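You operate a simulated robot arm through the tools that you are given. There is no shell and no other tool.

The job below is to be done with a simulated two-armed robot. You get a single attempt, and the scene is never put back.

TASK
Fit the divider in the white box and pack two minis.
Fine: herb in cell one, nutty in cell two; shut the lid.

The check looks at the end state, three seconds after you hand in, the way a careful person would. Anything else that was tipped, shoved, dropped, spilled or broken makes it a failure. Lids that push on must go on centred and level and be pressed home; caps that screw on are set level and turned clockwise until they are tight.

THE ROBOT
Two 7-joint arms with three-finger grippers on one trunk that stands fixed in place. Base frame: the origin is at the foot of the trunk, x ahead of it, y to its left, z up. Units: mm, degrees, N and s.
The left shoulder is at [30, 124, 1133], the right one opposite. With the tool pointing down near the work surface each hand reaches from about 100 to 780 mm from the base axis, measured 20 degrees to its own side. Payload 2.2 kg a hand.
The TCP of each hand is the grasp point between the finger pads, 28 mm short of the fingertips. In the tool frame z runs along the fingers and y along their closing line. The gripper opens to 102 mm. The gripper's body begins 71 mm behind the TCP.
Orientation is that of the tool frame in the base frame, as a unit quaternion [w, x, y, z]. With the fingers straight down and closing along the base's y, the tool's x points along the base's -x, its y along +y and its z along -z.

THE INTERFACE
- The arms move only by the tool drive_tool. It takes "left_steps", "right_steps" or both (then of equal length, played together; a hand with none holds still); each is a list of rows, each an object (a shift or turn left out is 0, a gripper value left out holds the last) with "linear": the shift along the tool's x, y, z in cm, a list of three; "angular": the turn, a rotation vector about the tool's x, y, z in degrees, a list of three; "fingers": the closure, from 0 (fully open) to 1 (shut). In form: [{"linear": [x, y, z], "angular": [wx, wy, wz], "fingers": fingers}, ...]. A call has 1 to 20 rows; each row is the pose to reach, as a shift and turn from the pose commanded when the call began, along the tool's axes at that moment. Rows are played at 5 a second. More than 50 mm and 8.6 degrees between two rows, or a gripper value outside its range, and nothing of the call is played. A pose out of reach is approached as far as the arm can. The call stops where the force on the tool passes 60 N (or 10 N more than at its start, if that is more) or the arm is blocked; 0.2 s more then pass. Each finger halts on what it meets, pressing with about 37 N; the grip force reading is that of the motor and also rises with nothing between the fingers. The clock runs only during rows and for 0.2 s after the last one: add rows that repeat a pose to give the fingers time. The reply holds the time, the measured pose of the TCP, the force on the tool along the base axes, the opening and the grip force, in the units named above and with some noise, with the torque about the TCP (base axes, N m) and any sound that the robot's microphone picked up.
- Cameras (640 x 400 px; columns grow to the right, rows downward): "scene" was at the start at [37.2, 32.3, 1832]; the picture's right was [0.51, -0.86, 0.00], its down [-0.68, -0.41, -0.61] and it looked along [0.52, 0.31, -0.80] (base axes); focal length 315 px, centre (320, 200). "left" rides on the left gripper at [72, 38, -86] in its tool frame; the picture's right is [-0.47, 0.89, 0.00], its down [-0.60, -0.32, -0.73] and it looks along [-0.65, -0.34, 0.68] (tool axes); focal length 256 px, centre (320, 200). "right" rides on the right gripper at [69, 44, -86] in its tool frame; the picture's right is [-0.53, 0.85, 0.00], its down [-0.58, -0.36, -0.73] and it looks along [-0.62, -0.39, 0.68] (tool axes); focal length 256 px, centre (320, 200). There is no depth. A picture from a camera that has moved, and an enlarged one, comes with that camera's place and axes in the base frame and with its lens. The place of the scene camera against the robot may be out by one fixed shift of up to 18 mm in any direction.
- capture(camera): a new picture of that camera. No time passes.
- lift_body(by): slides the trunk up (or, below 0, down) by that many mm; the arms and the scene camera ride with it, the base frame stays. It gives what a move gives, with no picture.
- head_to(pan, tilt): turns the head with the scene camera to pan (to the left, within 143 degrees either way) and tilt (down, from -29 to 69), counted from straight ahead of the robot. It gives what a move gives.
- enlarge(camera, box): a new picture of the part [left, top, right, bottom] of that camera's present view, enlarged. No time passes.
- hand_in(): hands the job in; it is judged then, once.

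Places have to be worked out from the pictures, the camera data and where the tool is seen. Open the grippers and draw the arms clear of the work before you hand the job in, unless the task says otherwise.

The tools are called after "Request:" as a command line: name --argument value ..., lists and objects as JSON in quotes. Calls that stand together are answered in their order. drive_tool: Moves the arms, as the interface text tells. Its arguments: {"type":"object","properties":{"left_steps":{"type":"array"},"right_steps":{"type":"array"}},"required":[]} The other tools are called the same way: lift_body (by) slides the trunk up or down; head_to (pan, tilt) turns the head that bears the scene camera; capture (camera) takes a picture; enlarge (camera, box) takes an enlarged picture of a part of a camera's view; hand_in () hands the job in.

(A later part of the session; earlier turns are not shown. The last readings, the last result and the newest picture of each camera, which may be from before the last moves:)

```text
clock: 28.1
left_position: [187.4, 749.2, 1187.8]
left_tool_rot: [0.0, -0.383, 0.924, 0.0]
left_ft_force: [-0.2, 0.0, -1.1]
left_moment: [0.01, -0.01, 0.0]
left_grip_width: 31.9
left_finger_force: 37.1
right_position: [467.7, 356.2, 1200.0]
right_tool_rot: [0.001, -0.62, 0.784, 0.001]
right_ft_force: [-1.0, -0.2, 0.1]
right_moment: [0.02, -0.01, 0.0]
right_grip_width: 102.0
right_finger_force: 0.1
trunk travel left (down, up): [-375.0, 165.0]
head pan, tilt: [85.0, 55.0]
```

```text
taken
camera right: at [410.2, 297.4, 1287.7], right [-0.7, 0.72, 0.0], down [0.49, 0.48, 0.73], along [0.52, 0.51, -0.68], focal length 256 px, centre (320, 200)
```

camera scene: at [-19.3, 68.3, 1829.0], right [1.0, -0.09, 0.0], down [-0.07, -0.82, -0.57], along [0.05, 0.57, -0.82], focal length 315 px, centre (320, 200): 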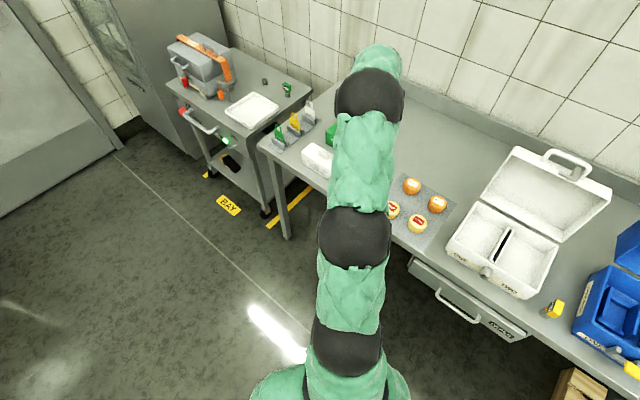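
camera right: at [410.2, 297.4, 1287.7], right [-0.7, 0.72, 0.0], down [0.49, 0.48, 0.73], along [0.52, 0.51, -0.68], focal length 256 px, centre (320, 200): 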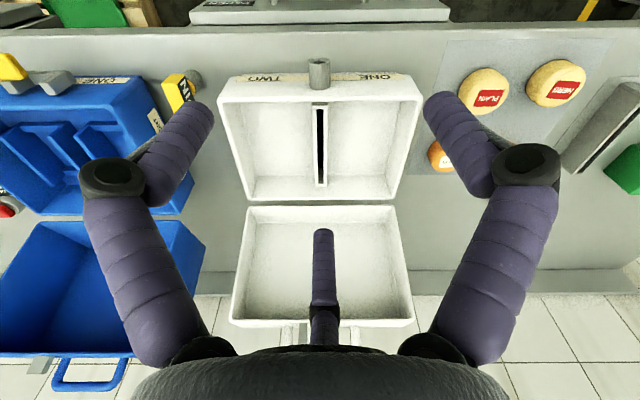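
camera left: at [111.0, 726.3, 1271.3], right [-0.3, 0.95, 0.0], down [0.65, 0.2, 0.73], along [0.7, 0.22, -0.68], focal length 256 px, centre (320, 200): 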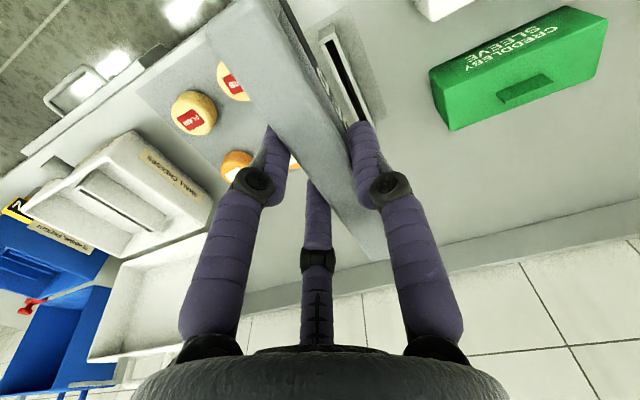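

A very clear view of the box. I enlarge it to measure the slot and rim.

Request:
enlarge --camera "right" --box '[210, 50, 430, 200]'

Request:
enlarge --camera "right" --box '[290, 85, 350, 200]'

Request:
enlarge --camera "right" --box '[210, 190, 430, 350]'

Request:
enlarge --camera "right" --box '[420, 50, 640, 200]'

```text
2.67 times, centred on (320, 125) of right
camera zoom: at [410.2, 297.4, 1287.7], right [-0.7, 0.72, 0.0], down [0.49, 0.48, 0.73], along [0.52, 0.51, -0.68], focal length 683 px, centre (320, 400)
```

zoom: 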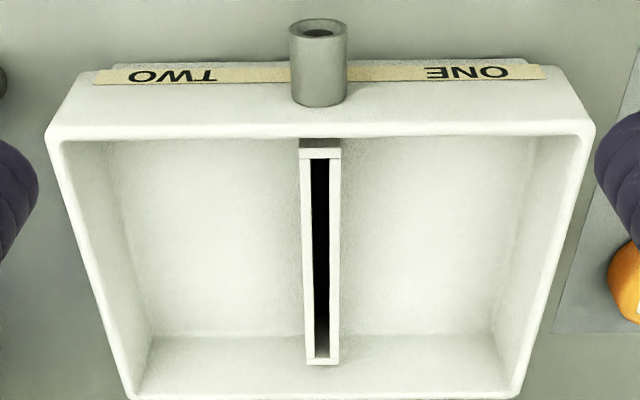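

```text
3.48 times, centred on (320, 142) of right
camera zoom: at [410.2, 297.4, 1287.7], right [-0.7, 0.72, 0.0], down [0.49, 0.48, 0.73], along [0.52, 0.51, -0.68], focal length 890 px, centre (320, 400)
```

zoom: 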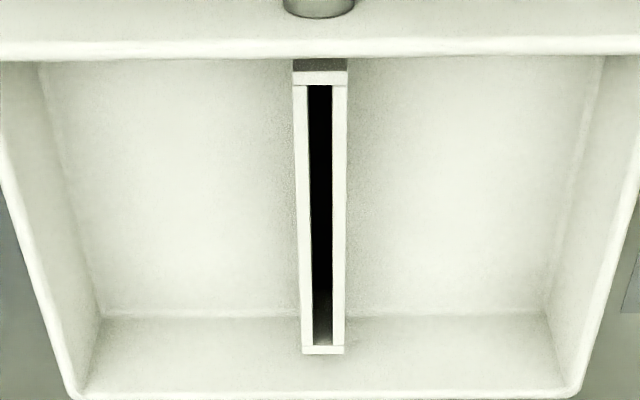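

```text
2.50 times, centred on (320, 270) of right
camera zoom: at [410.2, 297.4, 1287.7], right [-0.7, 0.72, 0.0], down [0.49, 0.48, 0.73], along [0.52, 0.51, -0.68], focal length 640 px, centre (320, 25)
```

zoom: 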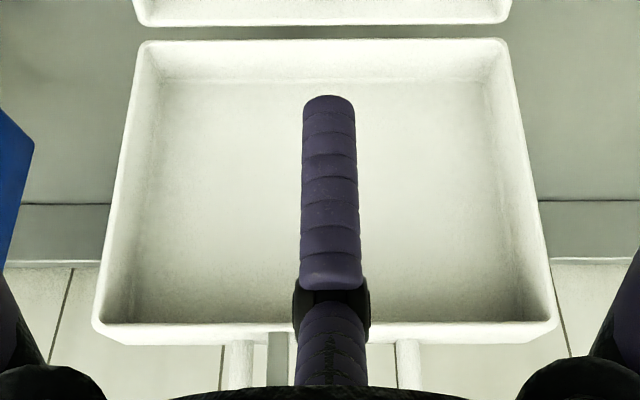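

```text
2.67 times, centred on (530, 125) of right
camera zoom: at [410.2, 297.4, 1287.7], right [-0.7, 0.72, 0.0], down [0.49, 0.48, 0.73], along [0.52, 0.51, -0.68], focal length 683 px, centre (-240, 400)
```

zoom: 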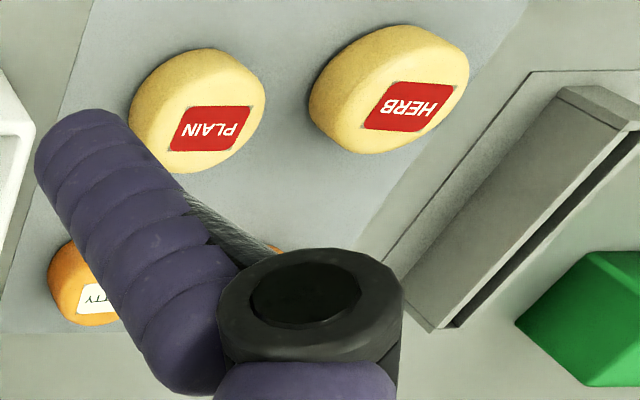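

ONE is the left cell and TWO the right; the slot is centred. I shift the right camera sideways about 140 mm for a second view to triangulate heights.

Request:
drive_tool --right_steps '[{"linear": [2.5, -3.9, 0]}, {"linear": [5, -7.9, 0]}, {"linear": [7.5, -11.8, 0]}, {"linear": [7.5, -11.8, 0]}, {"linear": [7.5, -11.8, 0]}]'

Request:
capture --camera "right"

Request:
enlarge --camera "right" --box '[320, 40, 540, 200]'

```text
clock: 29.4
left_position: [188.0, 748.6, 1185.5]
left_tool_rot: [0.0, -0.383, 0.924, 0.0]
left_ft_force: [0.5, -0.5, -1.7]
left_moment: [0.01, 0.06, 0.0]
left_grip_width: 31.9
left_finger_force: 36.8
right_position: [565.2, 257.2, 1199.8]
right_tool_rot: [0.0, -0.619, 0.785, 0.0]
right_ft_force: [0.6, -0.3, 0.4]
right_moment: [0.02, 0.03, 0.0]
right_grip_width: 101.9
right_finger_force: 0.1
trunk travel left (down, up): [-375.0, 165.0]
head pan, tilt: [85.0, 55.0]
```

```text
taken
camera right: at [506.7, 198.0, 1286.7], right [-0.7, 0.72, 0.0], down [0.49, 0.48, 0.73], along [0.52, 0.51, -0.68], focal length 256 px, centre (320, 200)
```

right: 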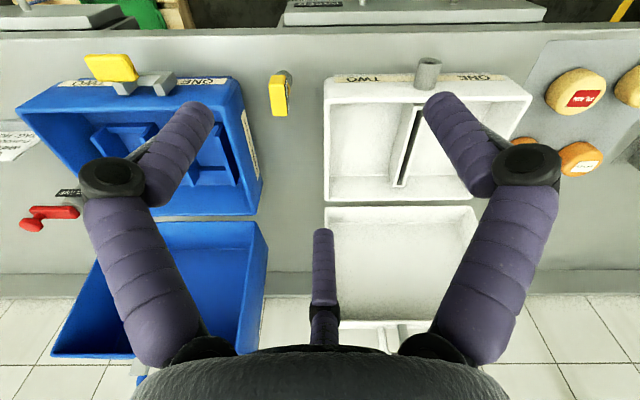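

```text
2.50 times, centred on (430, 120) of right
camera zoom: at [506.7, 198.0, 1286.7], right [-0.7, 0.72, 0.0], down [0.49, 0.48, 0.73], along [0.52, 0.51, -0.68], focal length 640 px, centre (45, 400)
```

zoom: 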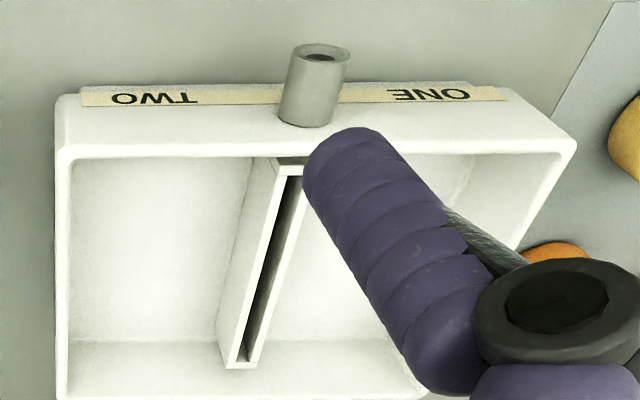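

Triangulation gives the slot centre near (582, 467), rib top z ≈ 960, slot about 140 × 9.5 mm at 45°, rim z ≈ 970. I move the right hand further right and turn it so that its camera watches the slot from the side while the left hand comes in.

Request:
drive_tool --right_steps '[{"linear": [0.3, -1.5, 2.0], "angular": [0, 0, -8.4]}, {"linear": [0.7, -2.9, 4.3], "angular": [0, 0, -16.8]}, {"linear": [1.1, -4.4, 6.4], "angular": [0, 0, -25.2]}, {"linear": [1.4, -5.8, 8.6], "angular": [0, 0, -33.5]}, {"linear": [1.4, -5.8, 8.6], "angular": [0, 0, -33.5]}]'

Request:
capture --camera "right"

```text
clock: 30.6
left_position: [187.8, 750.7, 1186.7]
left_tool_rot: [0.0, -0.383, 0.924, 0.0]
left_ft_force: [0.5, -0.1, -1.6]
left_moment: [0.0, -0.03, -0.04]
left_grip_width: 31.8
left_finger_force: 37.1
right_position: [616.8, 230.6, 1115.2]
right_tool_rot: [0.0, 0.82, -0.573, 0.001]
right_ft_force: [0.2, 0.5, -0.4]
right_moment: [0.01, 0.0, 0.02]
right_grip_width: 102.0
right_finger_force: 0.0
trunk travel left (down, up): [-375.0, 165.0]
head pan, tilt: [85.0, 55.0]
```

```text
taken
camera right: at [600.2, 148.8, 1202.9], right [-0.98, 0.21, 0.0], down [0.14, 0.67, 0.73], along [0.15, 0.71, -0.68], focal length 256 px, centre (320, 200)
```

right: 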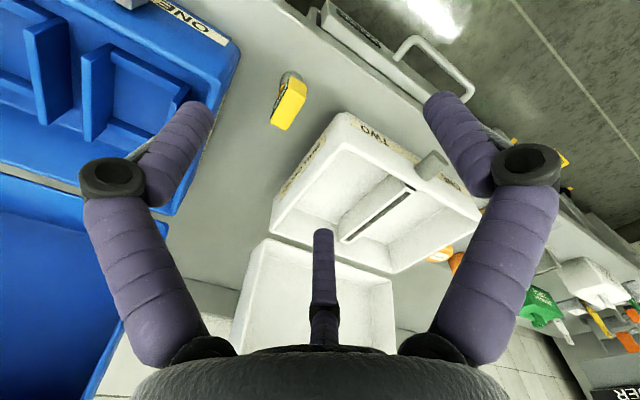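

The slot is in clear view between the right fingers. Now I carry the divider with the left hand to a hover above the slot, staying high.

Request:
drive_tool --left_steps '[{"linear": [-0.8, -4.4, 0]}, {"linear": [-1.5, -8.8, 0]}, {"linear": [-2.2, -13.2, 0]}, {"linear": [-2.9, -17.6, 0]}, {"linear": [-3.6, -22.0, 0]}, {"linear": [-4.4, -26.4, 0]}, {"linear": [-5.1, -30.8, 0]}, {"linear": [-5.8, -35.2, 0]}, {"linear": [-6.6, -39.6, 0]}, {"linear": [-7.3, -44.0, 1.5]}, {"linear": [-8.0, -48.3, 3.5]}, {"linear": [-8.0, -48.3, 5.5]}, {"linear": [-8.0, -48.3, 5.5]}]'

Request:
capture --camera "right"

Request:
capture --camera "left"

```text
clock: 33.4
left_position: [586.5, 463.3, 1129.1]
left_tool_rot: [0.0, -0.383, 0.924, 0.0]
left_ft_force: [-0.1, -0.3, -1.1]
left_moment: [-0.01, 0.0, -0.02]
left_grip_width: 31.8
left_finger_force: 37.0
right_position: [616.7, 230.1, 1115.1]
right_tool_rot: [0.0, 0.819, -0.574, 0.0]
right_ft_force: [0.0, -0.3, 0.0]
right_moment: [0.07, 0.01, 0.03]
right_grip_width: 101.9
right_finger_force: 0.0
trunk travel left (down, up): [-375.0, 165.0]
head pan, tilt: [85.0, 55.0]
```

```text
taken
camera right: at [601.0, 148.3, 1202.4], right [-0.98, 0.21, 0.0], down [0.15, 0.67, 0.73], along [0.16, 0.71, -0.68], focal length 256 px, centre (320, 200)
```

right: 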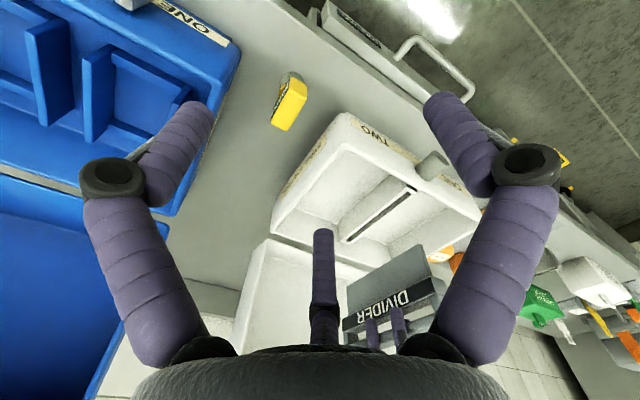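

```text
taken
camera left: at [509.4, 437.9, 1213.7], right [-0.3, 0.95, 0.0], down [0.65, 0.2, 0.73], along [0.7, 0.22, -0.68], focal length 256 px, centre (320, 200)
```

left: 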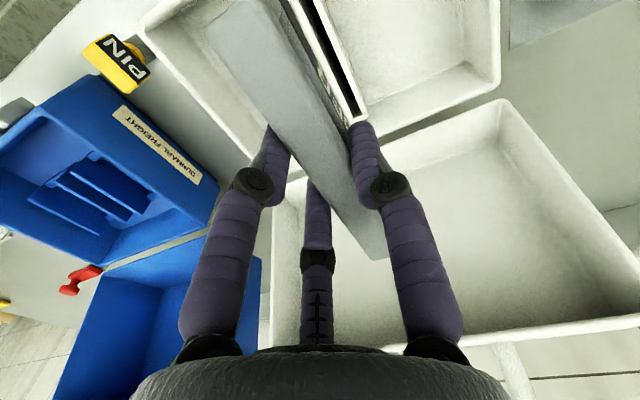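

The held divider with its label is visible in the right camera. I enlarge it to see the blade underneath.

Request:
enlarge --camera "right" --box '[320, 150, 480, 360]'

Request:
enlarge --camera "left" --box '[180, 0, 420, 150]'

```text
1.90 times, centred on (400, 255) of right
camera zoom: at [601.0, 148.3, 1202.4], right [-0.98, 0.21, 0.0], down [0.15, 0.67, 0.73], along [0.16, 0.71, -0.68], focal length 488 px, centre (168, 95)
```

zoom: 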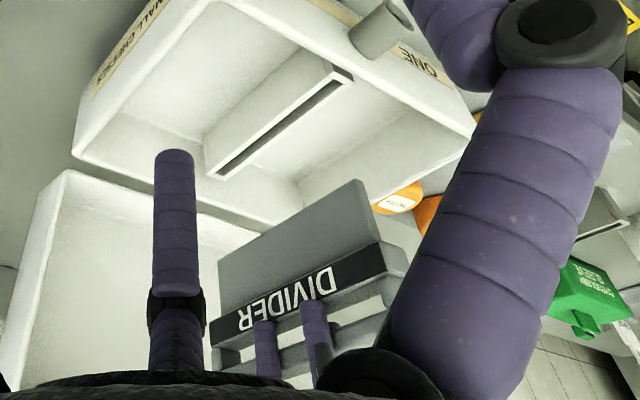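

```text
2.67 times, centred on (300, 75) of left
camera zoom: at [509.4, 437.9, 1213.7], right [-0.3, 0.95, 0.0], down [0.65, 0.2, 0.73], along [0.7, 0.22, -0.68], focal length 683 px, centre (373, 533)
```

zoom: 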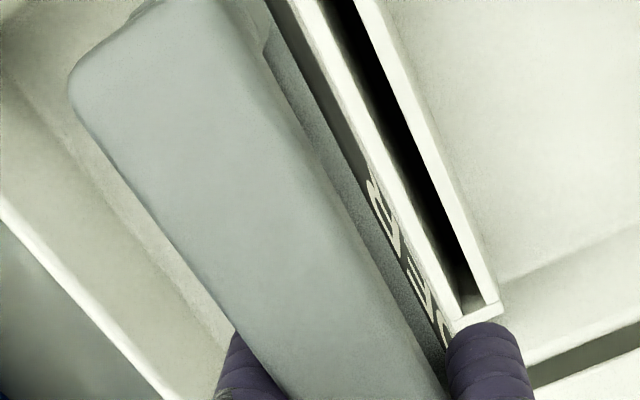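

I check the arm arrangement from the scene camera, panned to the box.

Request:
head_to --pan 35 --tilt 52

Request:
capture --camera "scene"

Request:
enlarge --camera "scene" --box '[220, 100, 400, 260]'

```text
clock: 34.5
left_position: [587.4, 462.9, 1129.3]
left_tool_rot: [0.0, -0.383, 0.924, 0.0]
left_ft_force: [0.0, -0.2, -1.2]
left_moment: [0.0, 0.01, 0.02]
left_grip_width: 31.6
left_finger_force: 36.6
right_position: [617.3, 230.8, 1115.1]
right_tool_rot: [0.001, 0.819, -0.574, 0.0]
right_ft_force: [0.0, -0.2, 0.1]
right_moment: [0.01, 0.02, -0.03]
right_grip_width: 101.9
right_finger_force: 0.1
trunk travel left (down, up): [-375.0, 165.0]
head pan, tilt: [35.0, 52.0]
```

```text
taken
camera scene: at [34.9, 37.8, 1832.9], right [0.57, -0.82, 0.0], down [-0.65, -0.45, -0.62], along [0.5, 0.35, -0.79], focal length 315 px, centre (320, 200)
```

scene: 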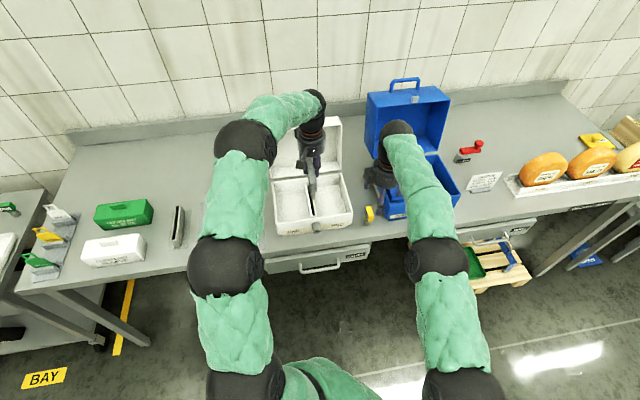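

```text
2.50 times, centred on (310, 180) of scene
camera zoom: at [34.9, 37.8, 1832.9], right [0.57, -0.82, 0.0], down [-0.65, -0.45, -0.62], along [0.5, 0.35, -0.79], focal length 787 px, centre (345, 250)
```

zoom: 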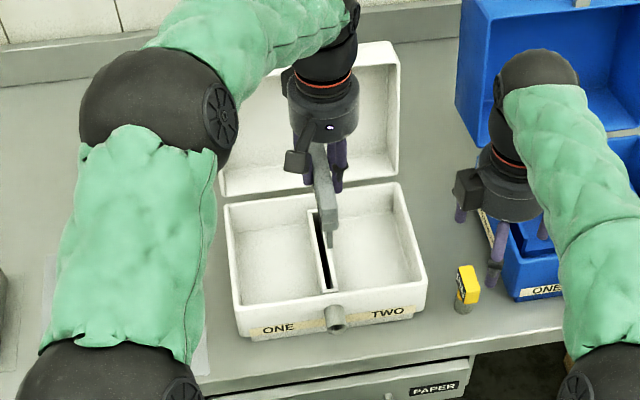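

The scene camera now looks almost along the divider's plane, so it shows the cross-alignment directly. I enlarge strongly.

Request:
enlarge --camera "scene" --box '[285, 150, 345, 225]'

```text
5.33 times, centred on (315, 188) of scene
camera zoom: at [34.9, 37.8, 1832.9], right [0.57, -0.82, 0.0], down [-0.65, -0.45, -0.62], along [0.5, 0.35, -0.79], focal length 1679 px, centre (347, 267)
```

zoom: 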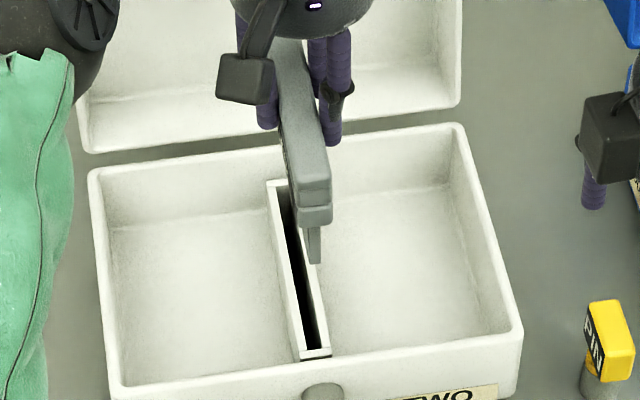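

The blade is thin (about 7 mm) below the wider rail, and seems nearly above the slot. I descend until the blade's bottom is roughly 20 mm above the rib, then look again closely.

Request:
drive_tool --left_steps '[{"linear": [0, 0, 2.5]}, {"linear": [0, 0, 5.0]}, {"linear": [0, 0, 7.0]}, {"linear": [0, 0, 7.0]}, {"linear": [0, 0, 7.0]}]'

Request:
enlarge --camera "scene" --box '[295, 160, 335, 218]'

Request:
enlarge --camera "left" --box '[180, 0, 420, 150]'

Request:
enlarge --camera "right" --box '[320, 120, 480, 300]'

```text
clock: 35.7
left_position: [585.8, 462.5, 1058.9]
left_tool_rot: [-0.001, -0.382, 0.924, -0.001]
left_ft_force: [0.6, -0.1, -0.7]
left_moment: [-0.05, -0.02, 0.0]
left_grip_width: 31.7
left_finger_force: 36.5
right_position: [616.6, 230.4, 1115.5]
right_tool_rot: [0.001, 0.82, -0.573, 0.0]
right_ft_force: [0.4, -0.4, -0.5]
right_moment: [0.02, -0.01, 0.01]
right_grip_width: 102.0
right_finger_force: 0.0
trunk travel left (down, up): [-375.0, 165.0]
head pan, tilt: [35.0, 52.0]
```

```text
6.90 times, centred on (315, 189) of scene
camera zoom: at [35.3, 37.8, 1832.9], right [0.57, -0.82, 0.0], down [-0.65, -0.45, -0.62], along [0.5, 0.35, -0.79], focal length 2171 px, centre (354, 276)
```

zoom: 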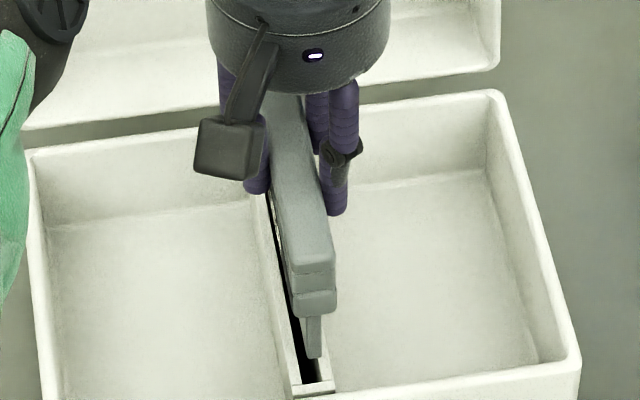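

```text
2.67 times, centred on (300, 75) of left
camera zoom: at [508.8, 438.4, 1145.3], right [-0.3, 0.95, 0.0], down [0.65, 0.2, 0.73], along [0.7, 0.22, -0.68], focal length 683 px, centre (373, 533)
```

zoom: 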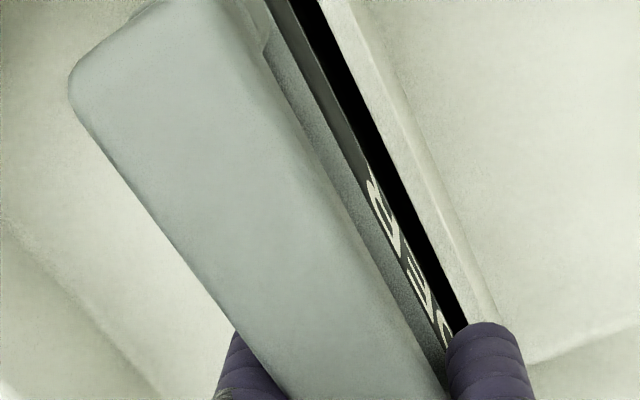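

```text
2.22 times, centred on (400, 210) of right
camera zoom: at [600.8, 148.9, 1202.4], right [-0.98, 0.21, 0.0], down [0.15, 0.67, 0.73], along [0.16, 0.71, -0.68], focal length 569 px, centre (142, 178)
```

zoom: 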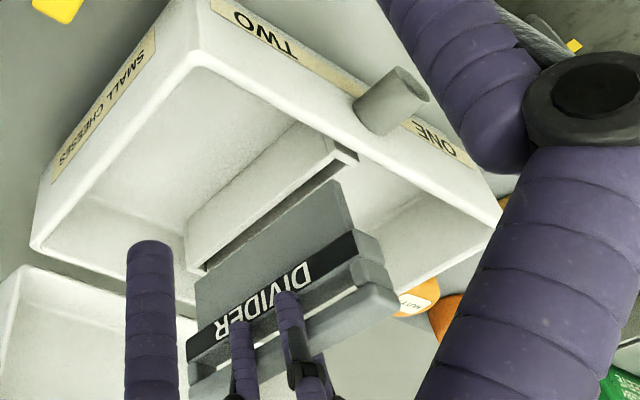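

The views suggest the blade is about 2–3 mm to the right of the slot and slightly toward the robot. I enlarge the grip area and the blade/slot area further to measure exactly.

Request:
enlarge --camera "left" --box '[260, 120, 400, 270]'

Request:
enlarge --camera "scene" --box '[303, 195, 325, 216]'

Request:
enlarge --camera "right" --box '[365, 150, 425, 210]'

Request:
enlarge --camera "right" --box '[320, 210, 380, 300]'

```text
2.67 times, centred on (330, 195) of left
camera zoom: at [508.8, 438.4, 1145.3], right [-0.3, 0.95, 0.0], down [0.65, 0.2, 0.73], along [0.7, 0.22, -0.68], focal length 683 px, centre (293, 213)
```

zoom: 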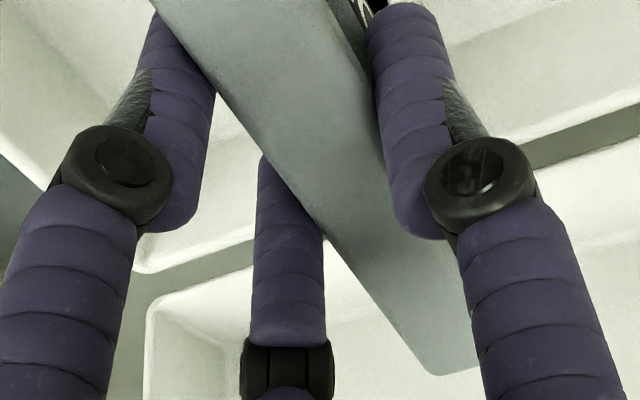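

```text
16.00 times, centred on (314, 206) of scene
camera zoom: at [35.3, 37.8, 1832.9], right [0.57, -0.82, 0.0], down [-0.65, -0.45, -0.62], along [0.5, 0.35, -0.79], focal length 5036 px, centre (416, 112)
```

zoom: 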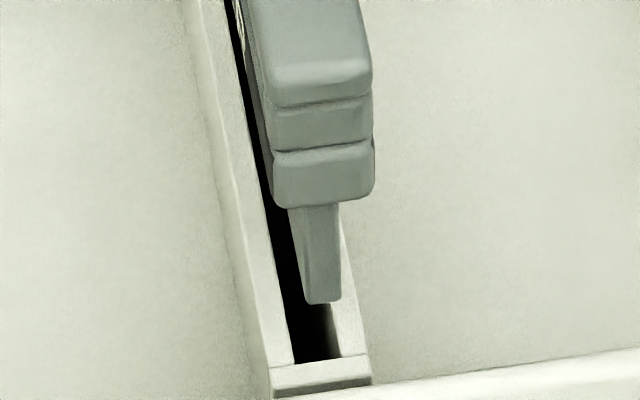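

```text
6.67 times, centred on (395, 180) of right
camera zoom: at [600.8, 148.9, 1202.4], right [-0.98, 0.21, 0.0], down [0.15, 0.67, 0.73], along [0.16, 0.71, -0.68], focal length 1707 px, centre (-180, 333)
```

zoom: 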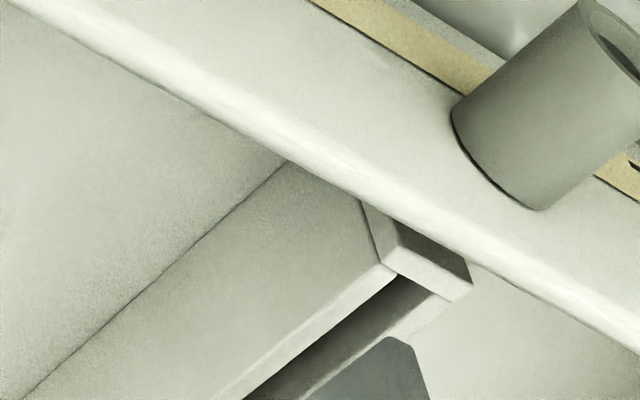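

```text
4.44 times, centred on (350, 255) of right
camera zoom: at [600.8, 148.9, 1202.4], right [-0.98, 0.21, 0.0], down [0.15, 0.67, 0.73], along [0.16, 0.71, -0.68], focal length 1138 px, centre (187, -44)
```

zoom: 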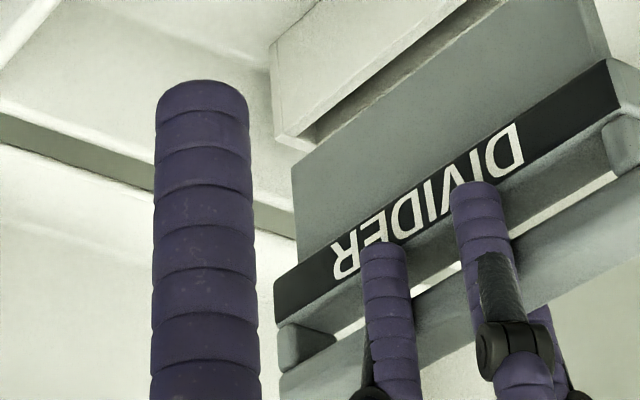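

The 16× scene view shows the blade (≈7 mm) about 2 mm right of the slot's centre line. I check the back end of blade and slot at higher zoom before the last descent.

Request:
enlarge --camera "right" --box '[335, 205, 365, 255]'

Request:
enlarge --camera "right" --box '[385, 160, 415, 205]'

Request:
enlarge --camera "scene" --box '[295, 175, 325, 216]'

```text
8.00 times, centred on (350, 230) of right
camera zoom: at [600.8, 148.9, 1202.4], right [-0.98, 0.21, 0.0], down [0.15, 0.67, 0.73], along [0.16, 0.71, -0.68], focal length 2048 px, centre (80, -40)
```

zoom: 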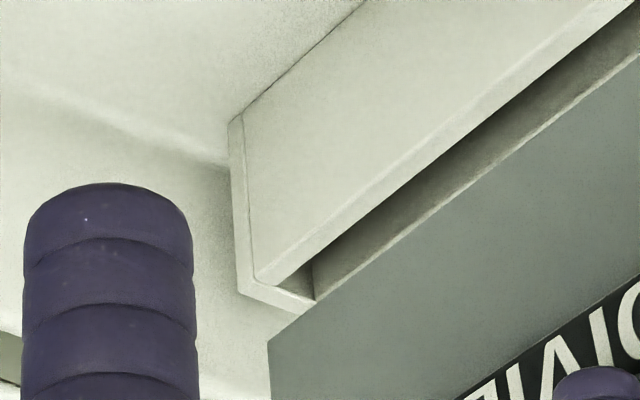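

```text
8.89 times, centred on (400, 182) of right
camera zoom: at [600.8, 148.9, 1202.4], right [-0.98, 0.21, 0.0], down [0.15, 0.67, 0.73], along [0.16, 0.71, -0.68], focal length 2276 px, centre (-391, 356)
```

zoom: 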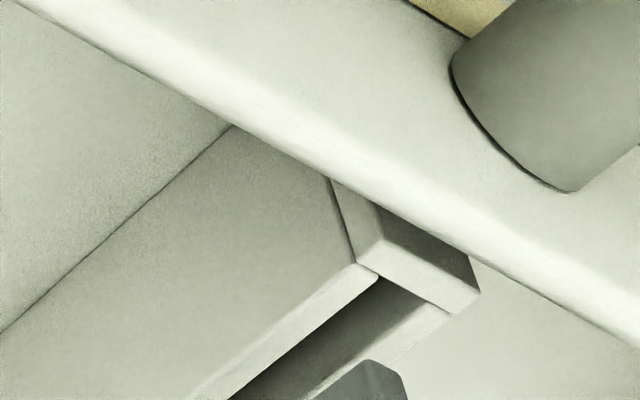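

```text
9.76 times, centred on (310, 196) of scene
camera zoom: at [35.3, 37.8, 1832.9], right [0.57, -0.82, 0.0], down [-0.65, -0.45, -0.62], along [0.5, 0.35, -0.79], focal length 3071 px, centre (418, 244)
```

zoom: 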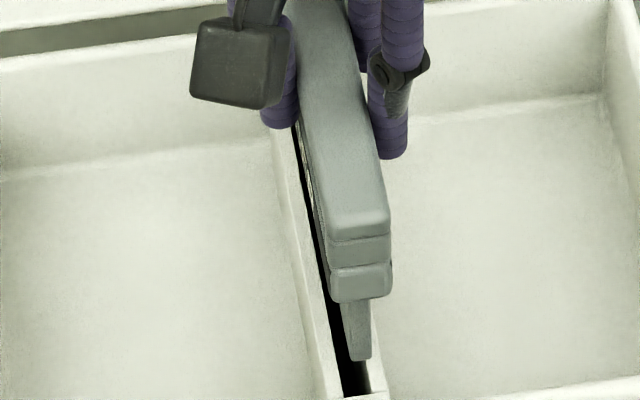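

Blade and slot are both level and parallel; the blade needs about 2 mm along +tool-y and about 3 mm toward the robot. I apply that and descend 7 mm, then check again.

Request:
drive_tool --left_steps '[{"linear": [0.3, 0.2, 0]}, {"linear": [0.3, 0.2, 0.4]}, {"linear": [0.3, 0.2, 0.7]}, {"linear": [0.3, 0.2, 0.7]}, {"linear": [0.3, 0.2, 0.7]}]'

Request:
enlarge --camera "scene" --box '[303, 195, 325, 216]'

Request:
enlarge --camera "right" --box '[335, 205, 365, 255]'

Request:
enlarge --camera "right" --box '[385, 160, 415, 205]'

```text
clock: 36.9
left_position: [583.9, 462.1, 1053.6]
left_tool_rot: [0.0, -0.383, 0.924, 0.001]
left_ft_force: [0.0, 0.1, -1.4]
left_moment: [0.0, -0.01, -0.01]
left_grip_width: 31.7
left_finger_force: 37.0
right_position: [617.3, 229.2, 1115.7]
right_tool_rot: [0.0, 0.819, -0.574, -0.001]
right_ft_force: [0.4, 0.6, -0.5]
right_moment: [0.03, 0.0, 0.04]
right_grip_width: 102.1
right_finger_force: 0.0
trunk travel left (down, up): [-375.0, 165.0]
head pan, tilt: [35.0, 52.0]
```

```text
16.00 times, centred on (314, 206) of scene
camera zoom: at [35.0, 37.7, 1832.9], right [0.57, -0.82, 0.0], down [-0.65, -0.45, -0.62], along [0.5, 0.35, -0.79], focal length 5036 px, centre (416, 112)
```

zoom: 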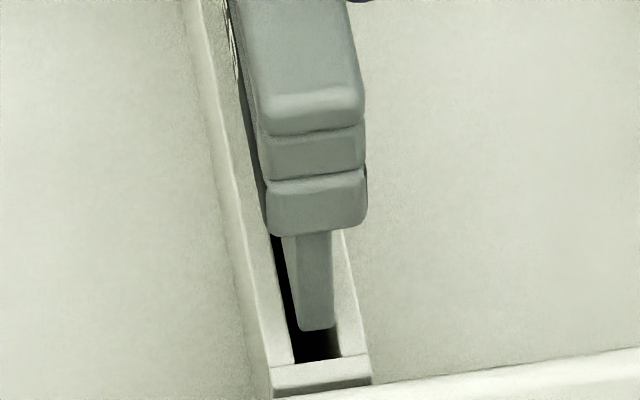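

```text
8.00 times, centred on (350, 230) of right
camera zoom: at [600.7, 148.8, 1202.5], right [-0.98, 0.21, 0.0], down [0.15, 0.67, 0.73], along [0.16, 0.71, -0.68], focal length 2048 px, centre (80, -40)
```

zoom: 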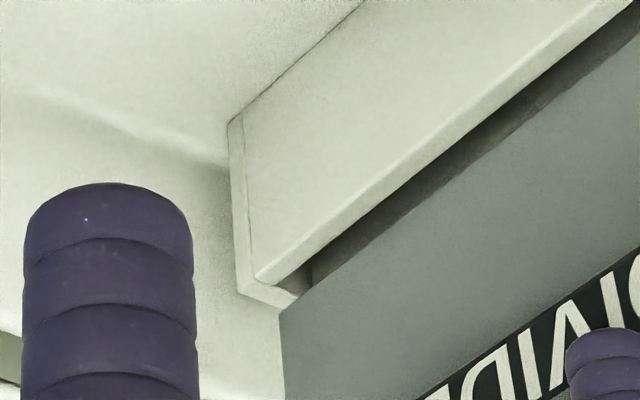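

```text
8.89 times, centred on (400, 182) of right
camera zoom: at [600.7, 148.8, 1202.5], right [-0.98, 0.21, 0.0], down [0.15, 0.67, 0.73], along [0.16, 0.71, -0.68], focal length 2276 px, centre (-391, 356)
```

zoom: 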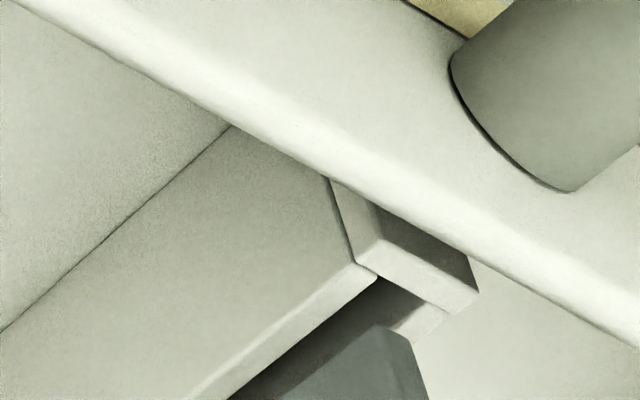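

The blade tip is now about 5 mm above the rib, centred at the front, with about 1° of yaw error judged from the back end. I turn the hand 0.9°, trim under 1 mm, and take another look.

Request:
drive_tool --left_steps '[{"linear": [0.08, 0.04, 0], "angular": [0, 0, -0.9]}, {"linear": [0.08, 0.04, 0.1], "angular": [0, 0, -0.9]}, {"linear": [0.08, 0.04, 0.1], "angular": [0, 0, -0.9]}]'

Request:
enlarge --camera "scene" --box '[303, 195, 325, 216]'

Request:
enlarge --camera "scene" --box '[295, 172, 317, 193]'

Request:
enlarge --camera "right" --box '[335, 205, 365, 255]'

Request:
enlarge --camera "left" --box '[240, 0, 360, 100]'

```text
clock: 37.7
left_position: [582.6, 461.6, 1052.3]
left_tool_rot: [-0.001, -0.39, 0.921, 0.0]
left_ft_force: [-0.6, 0.4, -1.6]
left_moment: [0.01, 0.01, 0.0]
left_grip_width: 31.7
left_finger_force: 37.0
right_position: [617.1, 230.9, 1116.6]
right_tool_rot: [0.0, 0.82, -0.573, 0.0]
right_ft_force: [0.0, 1.0, -0.5]
right_moment: [0.0, 0.03, 0.02]
right_grip_width: 102.1
right_finger_force: 0.0
trunk travel left (down, up): [-375.0, 165.0]
head pan, tilt: [35.0, 52.0]
```

```text
16.00 times, centred on (314, 206) of scene
camera zoom: at [35.0, 37.6, 1832.9], right [0.57, -0.82, 0.0], down [-0.65, -0.45, -0.62], along [0.5, 0.35, -0.79], focal length 5036 px, centre (416, 112)
```

zoom: 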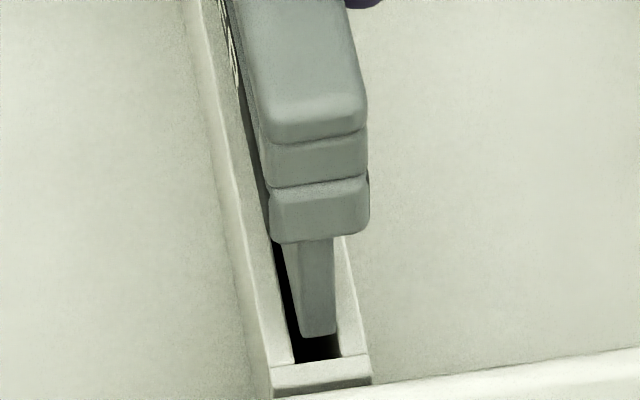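

```text
16.00 times, centred on (306, 182) of scene
camera zoom: at [35.0, 37.6, 1832.9], right [0.57, -0.82, 0.0], down [-0.65, -0.45, -0.62], along [0.5, 0.35, -0.79], focal length 5036 px, centre (544, 480)
```

zoom: 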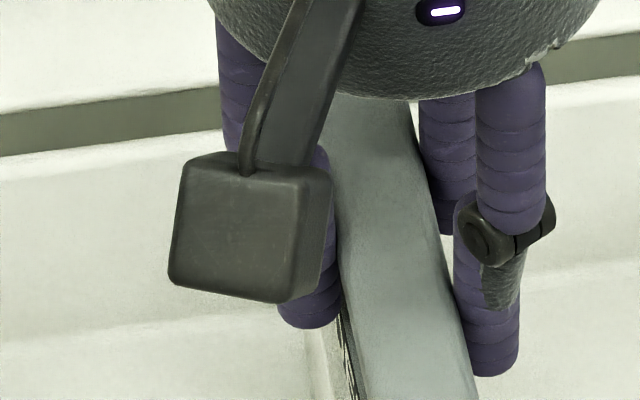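

```text
8.00 times, centred on (350, 230) of right
camera zoom: at [600.6, 148.8, 1202.5], right [-0.98, 0.21, 0.0], down [0.15, 0.67, 0.73], along [0.16, 0.71, -0.68], focal length 2048 px, centre (80, -40)
```

zoom: 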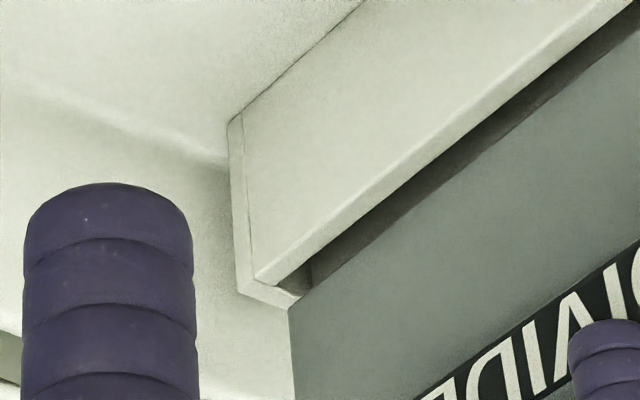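

```text
4.00 times, centred on (300, 50) of left
camera zoom: at [505.1, 436.9, 1137.6], right [-0.31, 0.95, 0.0], down [0.65, 0.21, 0.73], along [0.69, 0.23, -0.68], focal length 1024 px, centre (400, 800)
```

zoom: 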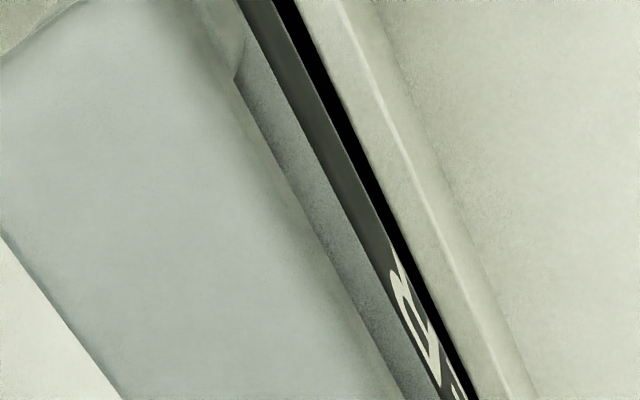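

Now the blade is within the slot width at both ends, slightly over-rotated and about 1 mm too far back. I trim by 0.4° and 1.2 mm, then lower in small steps while watching the force.

Request:
drive_tool --left_steps '[{"linear": [0.12, 0, 0], "angular": [0, 0, 0.4]}, {"linear": [0.12, 0, 0.2], "angular": [0, 0, 0.4]}, {"linear": [0.12, 0, 0.4], "angular": [0, 0, 0.4]}, {"linear": [0.12, 0, 0.6], "angular": [0, 0, 0.4]}, {"linear": [0.12, 0, 0.6], "angular": [0, 0, 0.4]}]'

Request:
enlarge --camera "scene" --box '[303, 195, 325, 216]'

Request:
enlarge --camera "right" --box '[335, 205, 365, 255]'

Request:
enlarge --camera "right" --box '[385, 160, 415, 205]'

```text
clock: 38.9
left_position: [581.2, 461.9, 1045.8]
left_tool_rot: [0.0, -0.387, 0.922, 0.0]
left_ft_force: [0.1, -0.4, -1.4]
left_moment: [-0.01, 0.02, 0.02]
left_grip_width: 31.9
left_finger_force: 37.3
right_position: [617.5, 229.5, 1115.8]
right_tool_rot: [0.0, 0.819, -0.573, 0.0]
right_ft_force: [-0.1, -0.1, -0.4]
right_moment: [0.01, -0.01, 0.04]
right_grip_width: 102.2
right_finger_force: 0.1
trunk travel left (down, up): [-375.0, 165.0]
head pan, tilt: [35.0, 52.0]
```

```text
16.00 times, centred on (314, 206) of scene
camera zoom: at [35.0, 37.7, 1832.9], right [0.57, -0.82, 0.0], down [-0.65, -0.45, -0.62], along [0.5, 0.35, -0.79], focal length 5036 px, centre (416, 112)
```

zoom: 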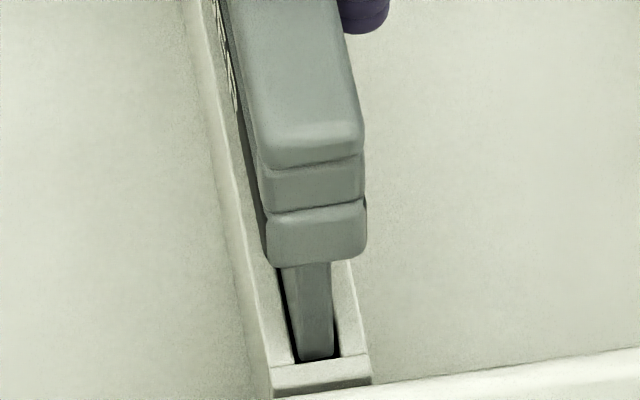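

```text
8.00 times, centred on (350, 230) of right
camera zoom: at [600.7, 148.8, 1202.5], right [-0.98, 0.21, 0.0], down [0.15, 0.67, 0.73], along [0.16, 0.71, -0.68], focal length 2048 px, centre (80, -40)
```

zoom: 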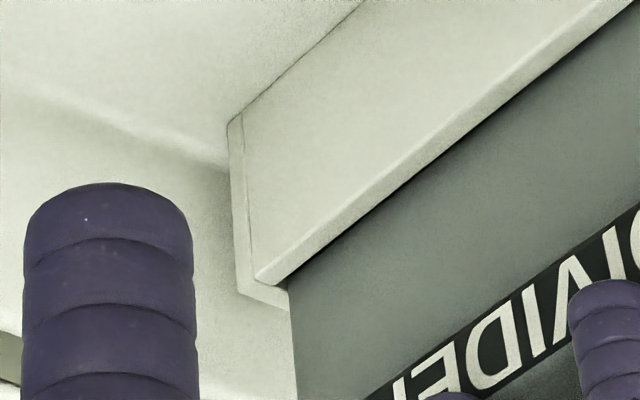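

```text
8.89 times, centred on (400, 182) of right
camera zoom: at [600.7, 148.8, 1202.5], right [-0.98, 0.21, 0.0], down [0.15, 0.67, 0.73], along [0.16, 0.71, -0.68], focal length 2276 px, centre (-391, 356)
```

zoom: 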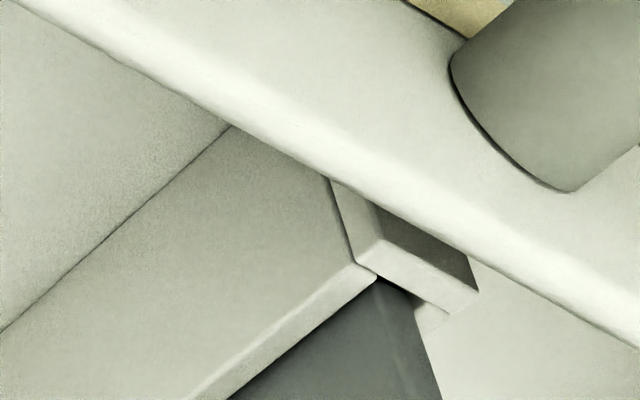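

The blade tip has entered the slot at both ends with no force. I keep lowering gently, 20 mm first.

Request:
drive_tool --left_steps '[{"linear": [0, 0, 0.4]}, {"linear": [0, 0, 0.8]}, {"linear": [0, 0, 1.2]}, {"linear": [0, 0, 1.6]}, {"linear": [0, 0, 2.0]}, {"linear": [0, 0, 2.0]}]'

Request:
enlarge --camera "scene" --box '[303, 195, 325, 216]'

Request:
enlarge --camera "right" --box '[320, 130, 450, 290]'

```text
clock: 40.3
left_position: [581.4, 462.5, 1025.7]
left_tool_rot: [0.0, -0.387, 0.922, 0.0]
left_ft_force: [0.8, -0.7, -1.6]
left_moment: [-0.07, -0.07, -0.08]
left_grip_width: 31.8
left_finger_force: 37.2
right_position: [617.7, 230.2, 1115.6]
right_tool_rot: [0.0, 0.819, -0.574, 0.0]
right_ft_force: [0.3, -0.1, 0.2]
right_moment: [0.0, 0.02, 0.02]
right_grip_width: 102.1
right_finger_force: 0.1
trunk travel left (down, up): [-375.0, 165.0]
head pan, tilt: [35.0, 52.0]
```

```text
16.00 times, centred on (314, 206) of scene
camera zoom: at [35.2, 37.5, 1832.9], right [0.57, -0.82, 0.0], down [-0.65, -0.45, -0.62], along [0.5, 0.35, -0.79], focal length 5036 px, centre (416, 112)
```

zoom: 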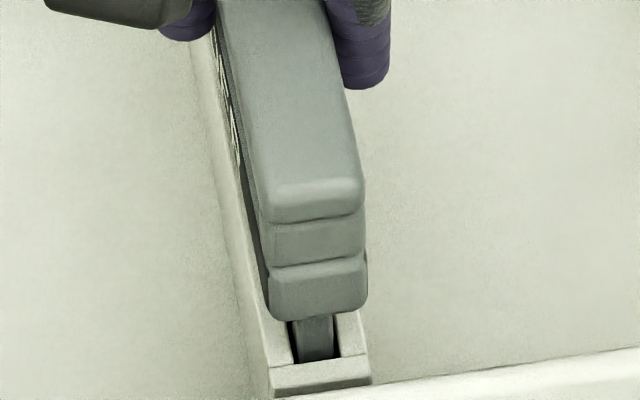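

```text
2.50 times, centred on (385, 210) of right
camera zoom: at [600.8, 148.7, 1202.4], right [-0.98, 0.21, 0.0], down [0.15, 0.67, 0.73], along [0.16, 0.71, -0.68], focal length 640 px, centre (158, 175)
```

zoom: 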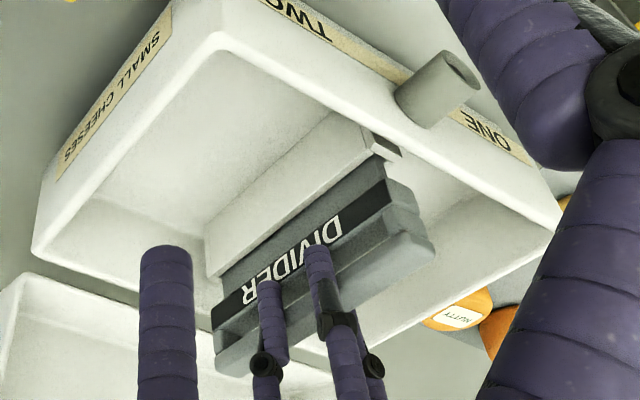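

Inserting freely. I lower another 14 mm and then in fine steps toward seating.

Request:
drive_tool --left_steps '[{"linear": [0, 0, 0.4]}, {"linear": [0, 0, 0.8]}, {"linear": [0, 0, 1.2]}, {"linear": [0, 0, 1.4]}, {"linear": [0, 0, 1.4]}]'

Request:
enlarge --camera "scene" --box '[303, 195, 325, 216]'

Request:
enlarge --camera "right" --box '[320, 130, 450, 290]'

```text
clock: 41.5
left_position: [581.2, 461.6, 1011.7]
left_tool_rot: [0.0, -0.387, 0.922, 0.0]
left_ft_force: [-0.1, 0.7, -1.6]
left_moment: [-0.01, 0.0, -0.02]
left_grip_width: 31.9
left_finger_force: 37.1
right_position: [617.9, 230.6, 1115.5]
right_tool_rot: [0.001, 0.819, -0.574, 0.0]
right_ft_force: [-0.1, 0.7, -0.1]
right_moment: [0.03, -0.01, 0.01]
right_grip_width: 102.0
right_finger_force: 0.0
trunk travel left (down, up): [-375.0, 165.0]
head pan, tilt: [35.0, 52.0]
```

```text
16.00 times, centred on (314, 206) of scene
camera zoom: at [35.0, 37.7, 1832.9], right [0.57, -0.82, 0.0], down [-0.65, -0.45, -0.62], along [0.5, 0.35, -0.79], focal length 5036 px, centre (416, 112)
```

zoom: 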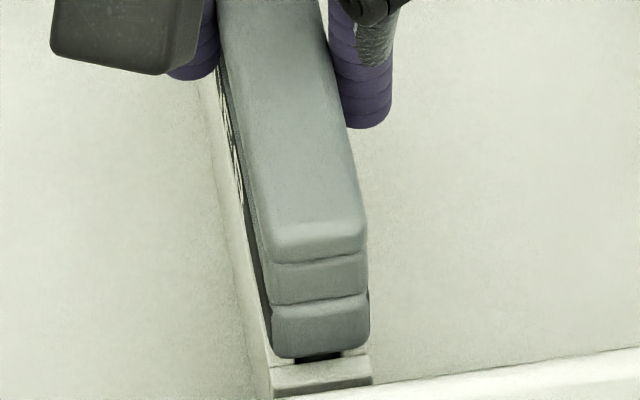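

```text
2.50 times, centred on (385, 210) of right
camera zoom: at [600.7, 148.8, 1202.4], right [-0.98, 0.21, 0.0], down [0.15, 0.67, 0.73], along [0.16, 0.71, -0.68], focal length 640 px, centre (158, 175)
```

zoom: 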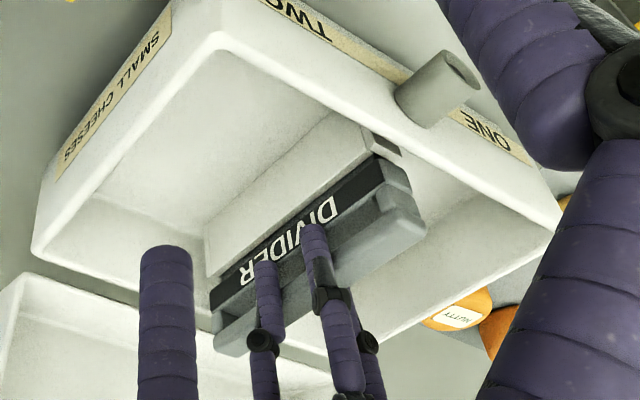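

The shoulder is a few millimetres above the rib. I lower in 1–2 mm steps until contact shows in the force.

Request:
drive_tool --left_steps '[{"linear": [0, 0, 0.15]}, {"linear": [0, 0, 0.3]}, {"linear": [0, 0, 0.45]}, {"linear": [0, 0, 0.6]}, {"linear": [0, 0, 0.6]}]'

Request:
enlarge --camera "right" --box '[350, 150, 420, 230]'

```text
clock: 42.7
left_position: [581.6, 461.1, 1006.7]
left_tool_rot: [0.0, -0.386, 0.922, 0.0]
left_ft_force: [1.4, -1.3, -1.4]
left_moment: [-0.06, -0.12, -0.17]
left_grip_width: 32.0
left_finger_force: 37.0
right_position: [617.4, 229.8, 1115.9]
right_tool_rot: [-0.001, 0.819, -0.574, 0.0]
right_ft_force: [0.2, 0.3, 0.5]
right_moment: [0.01, 0.0, 0.05]
right_grip_width: 102.0
right_finger_force: 0.1
trunk travel left (down, up): [-375.0, 165.0]
head pan, tilt: [35.0, 52.0]
```

```text
5.00 times, centred on (385, 190) of right
camera zoom: at [600.8, 148.5, 1202.4], right [-0.98, 0.21, 0.0], down [0.15, 0.67, 0.73], along [0.16, 0.71, -0.68], focal length 1280 px, centre (-5, 250)
```

zoom: 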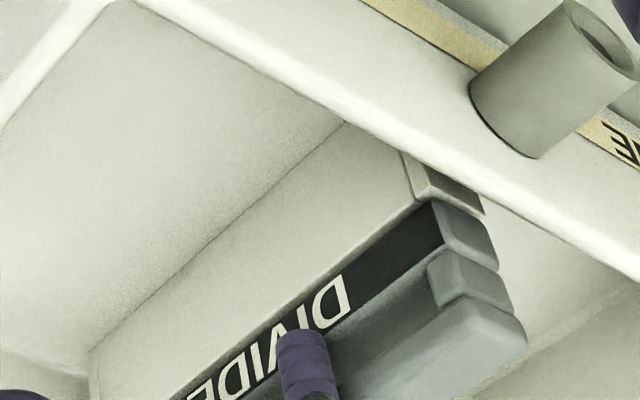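

Almost seated. I continue 4 mm more in 1 mm steps.

Request:
drive_tool --left_steps '[{"linear": [0, 0, 0.1]}, {"linear": [0, 0, 0.2]}, {"linear": [0, 0, 0.3]}, {"linear": [0, 0, 0.3]}]'

Request:
enlarge --camera "right" --box '[350, 150, 420, 230]'

```text
clock: 43.7
left_position: [582.1, 460.9, 1004.7]
left_tool_rot: [0.002, -0.387, 0.922, 0.0]
left_ft_force: [2.5, -0.7, 12.4]
left_moment: [-0.49, 0.67, -0.17]
left_grip_width: 32.0
left_finger_force: 36.7
right_position: [618.6, 229.2, 1116.7]
right_tool_rot: [0.0, 0.819, -0.574, -0.001]
right_ft_force: [0.5, -0.6, 0.2]
right_moment: [0.02, -0.02, 0.0]
right_grip_width: 101.7
right_finger_force: 0.1
trunk travel left (down, up): [-375.0, 165.0]
head pan, tilt: [35.0, 52.0]
```

```text
5.00 times, centred on (385, 190) of right
camera zoom: at [600.0, 148.1, 1203.0], right [-0.98, 0.21, 0.0], down [0.14, 0.67, 0.73], along [0.16, 0.71, -0.68], focal length 1280 px, centre (-5, 250)
```

zoom: 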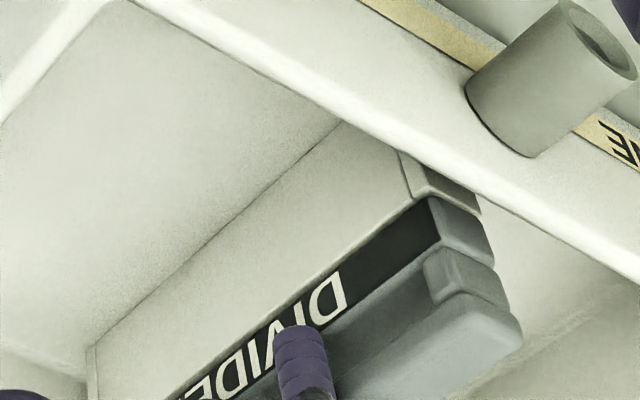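

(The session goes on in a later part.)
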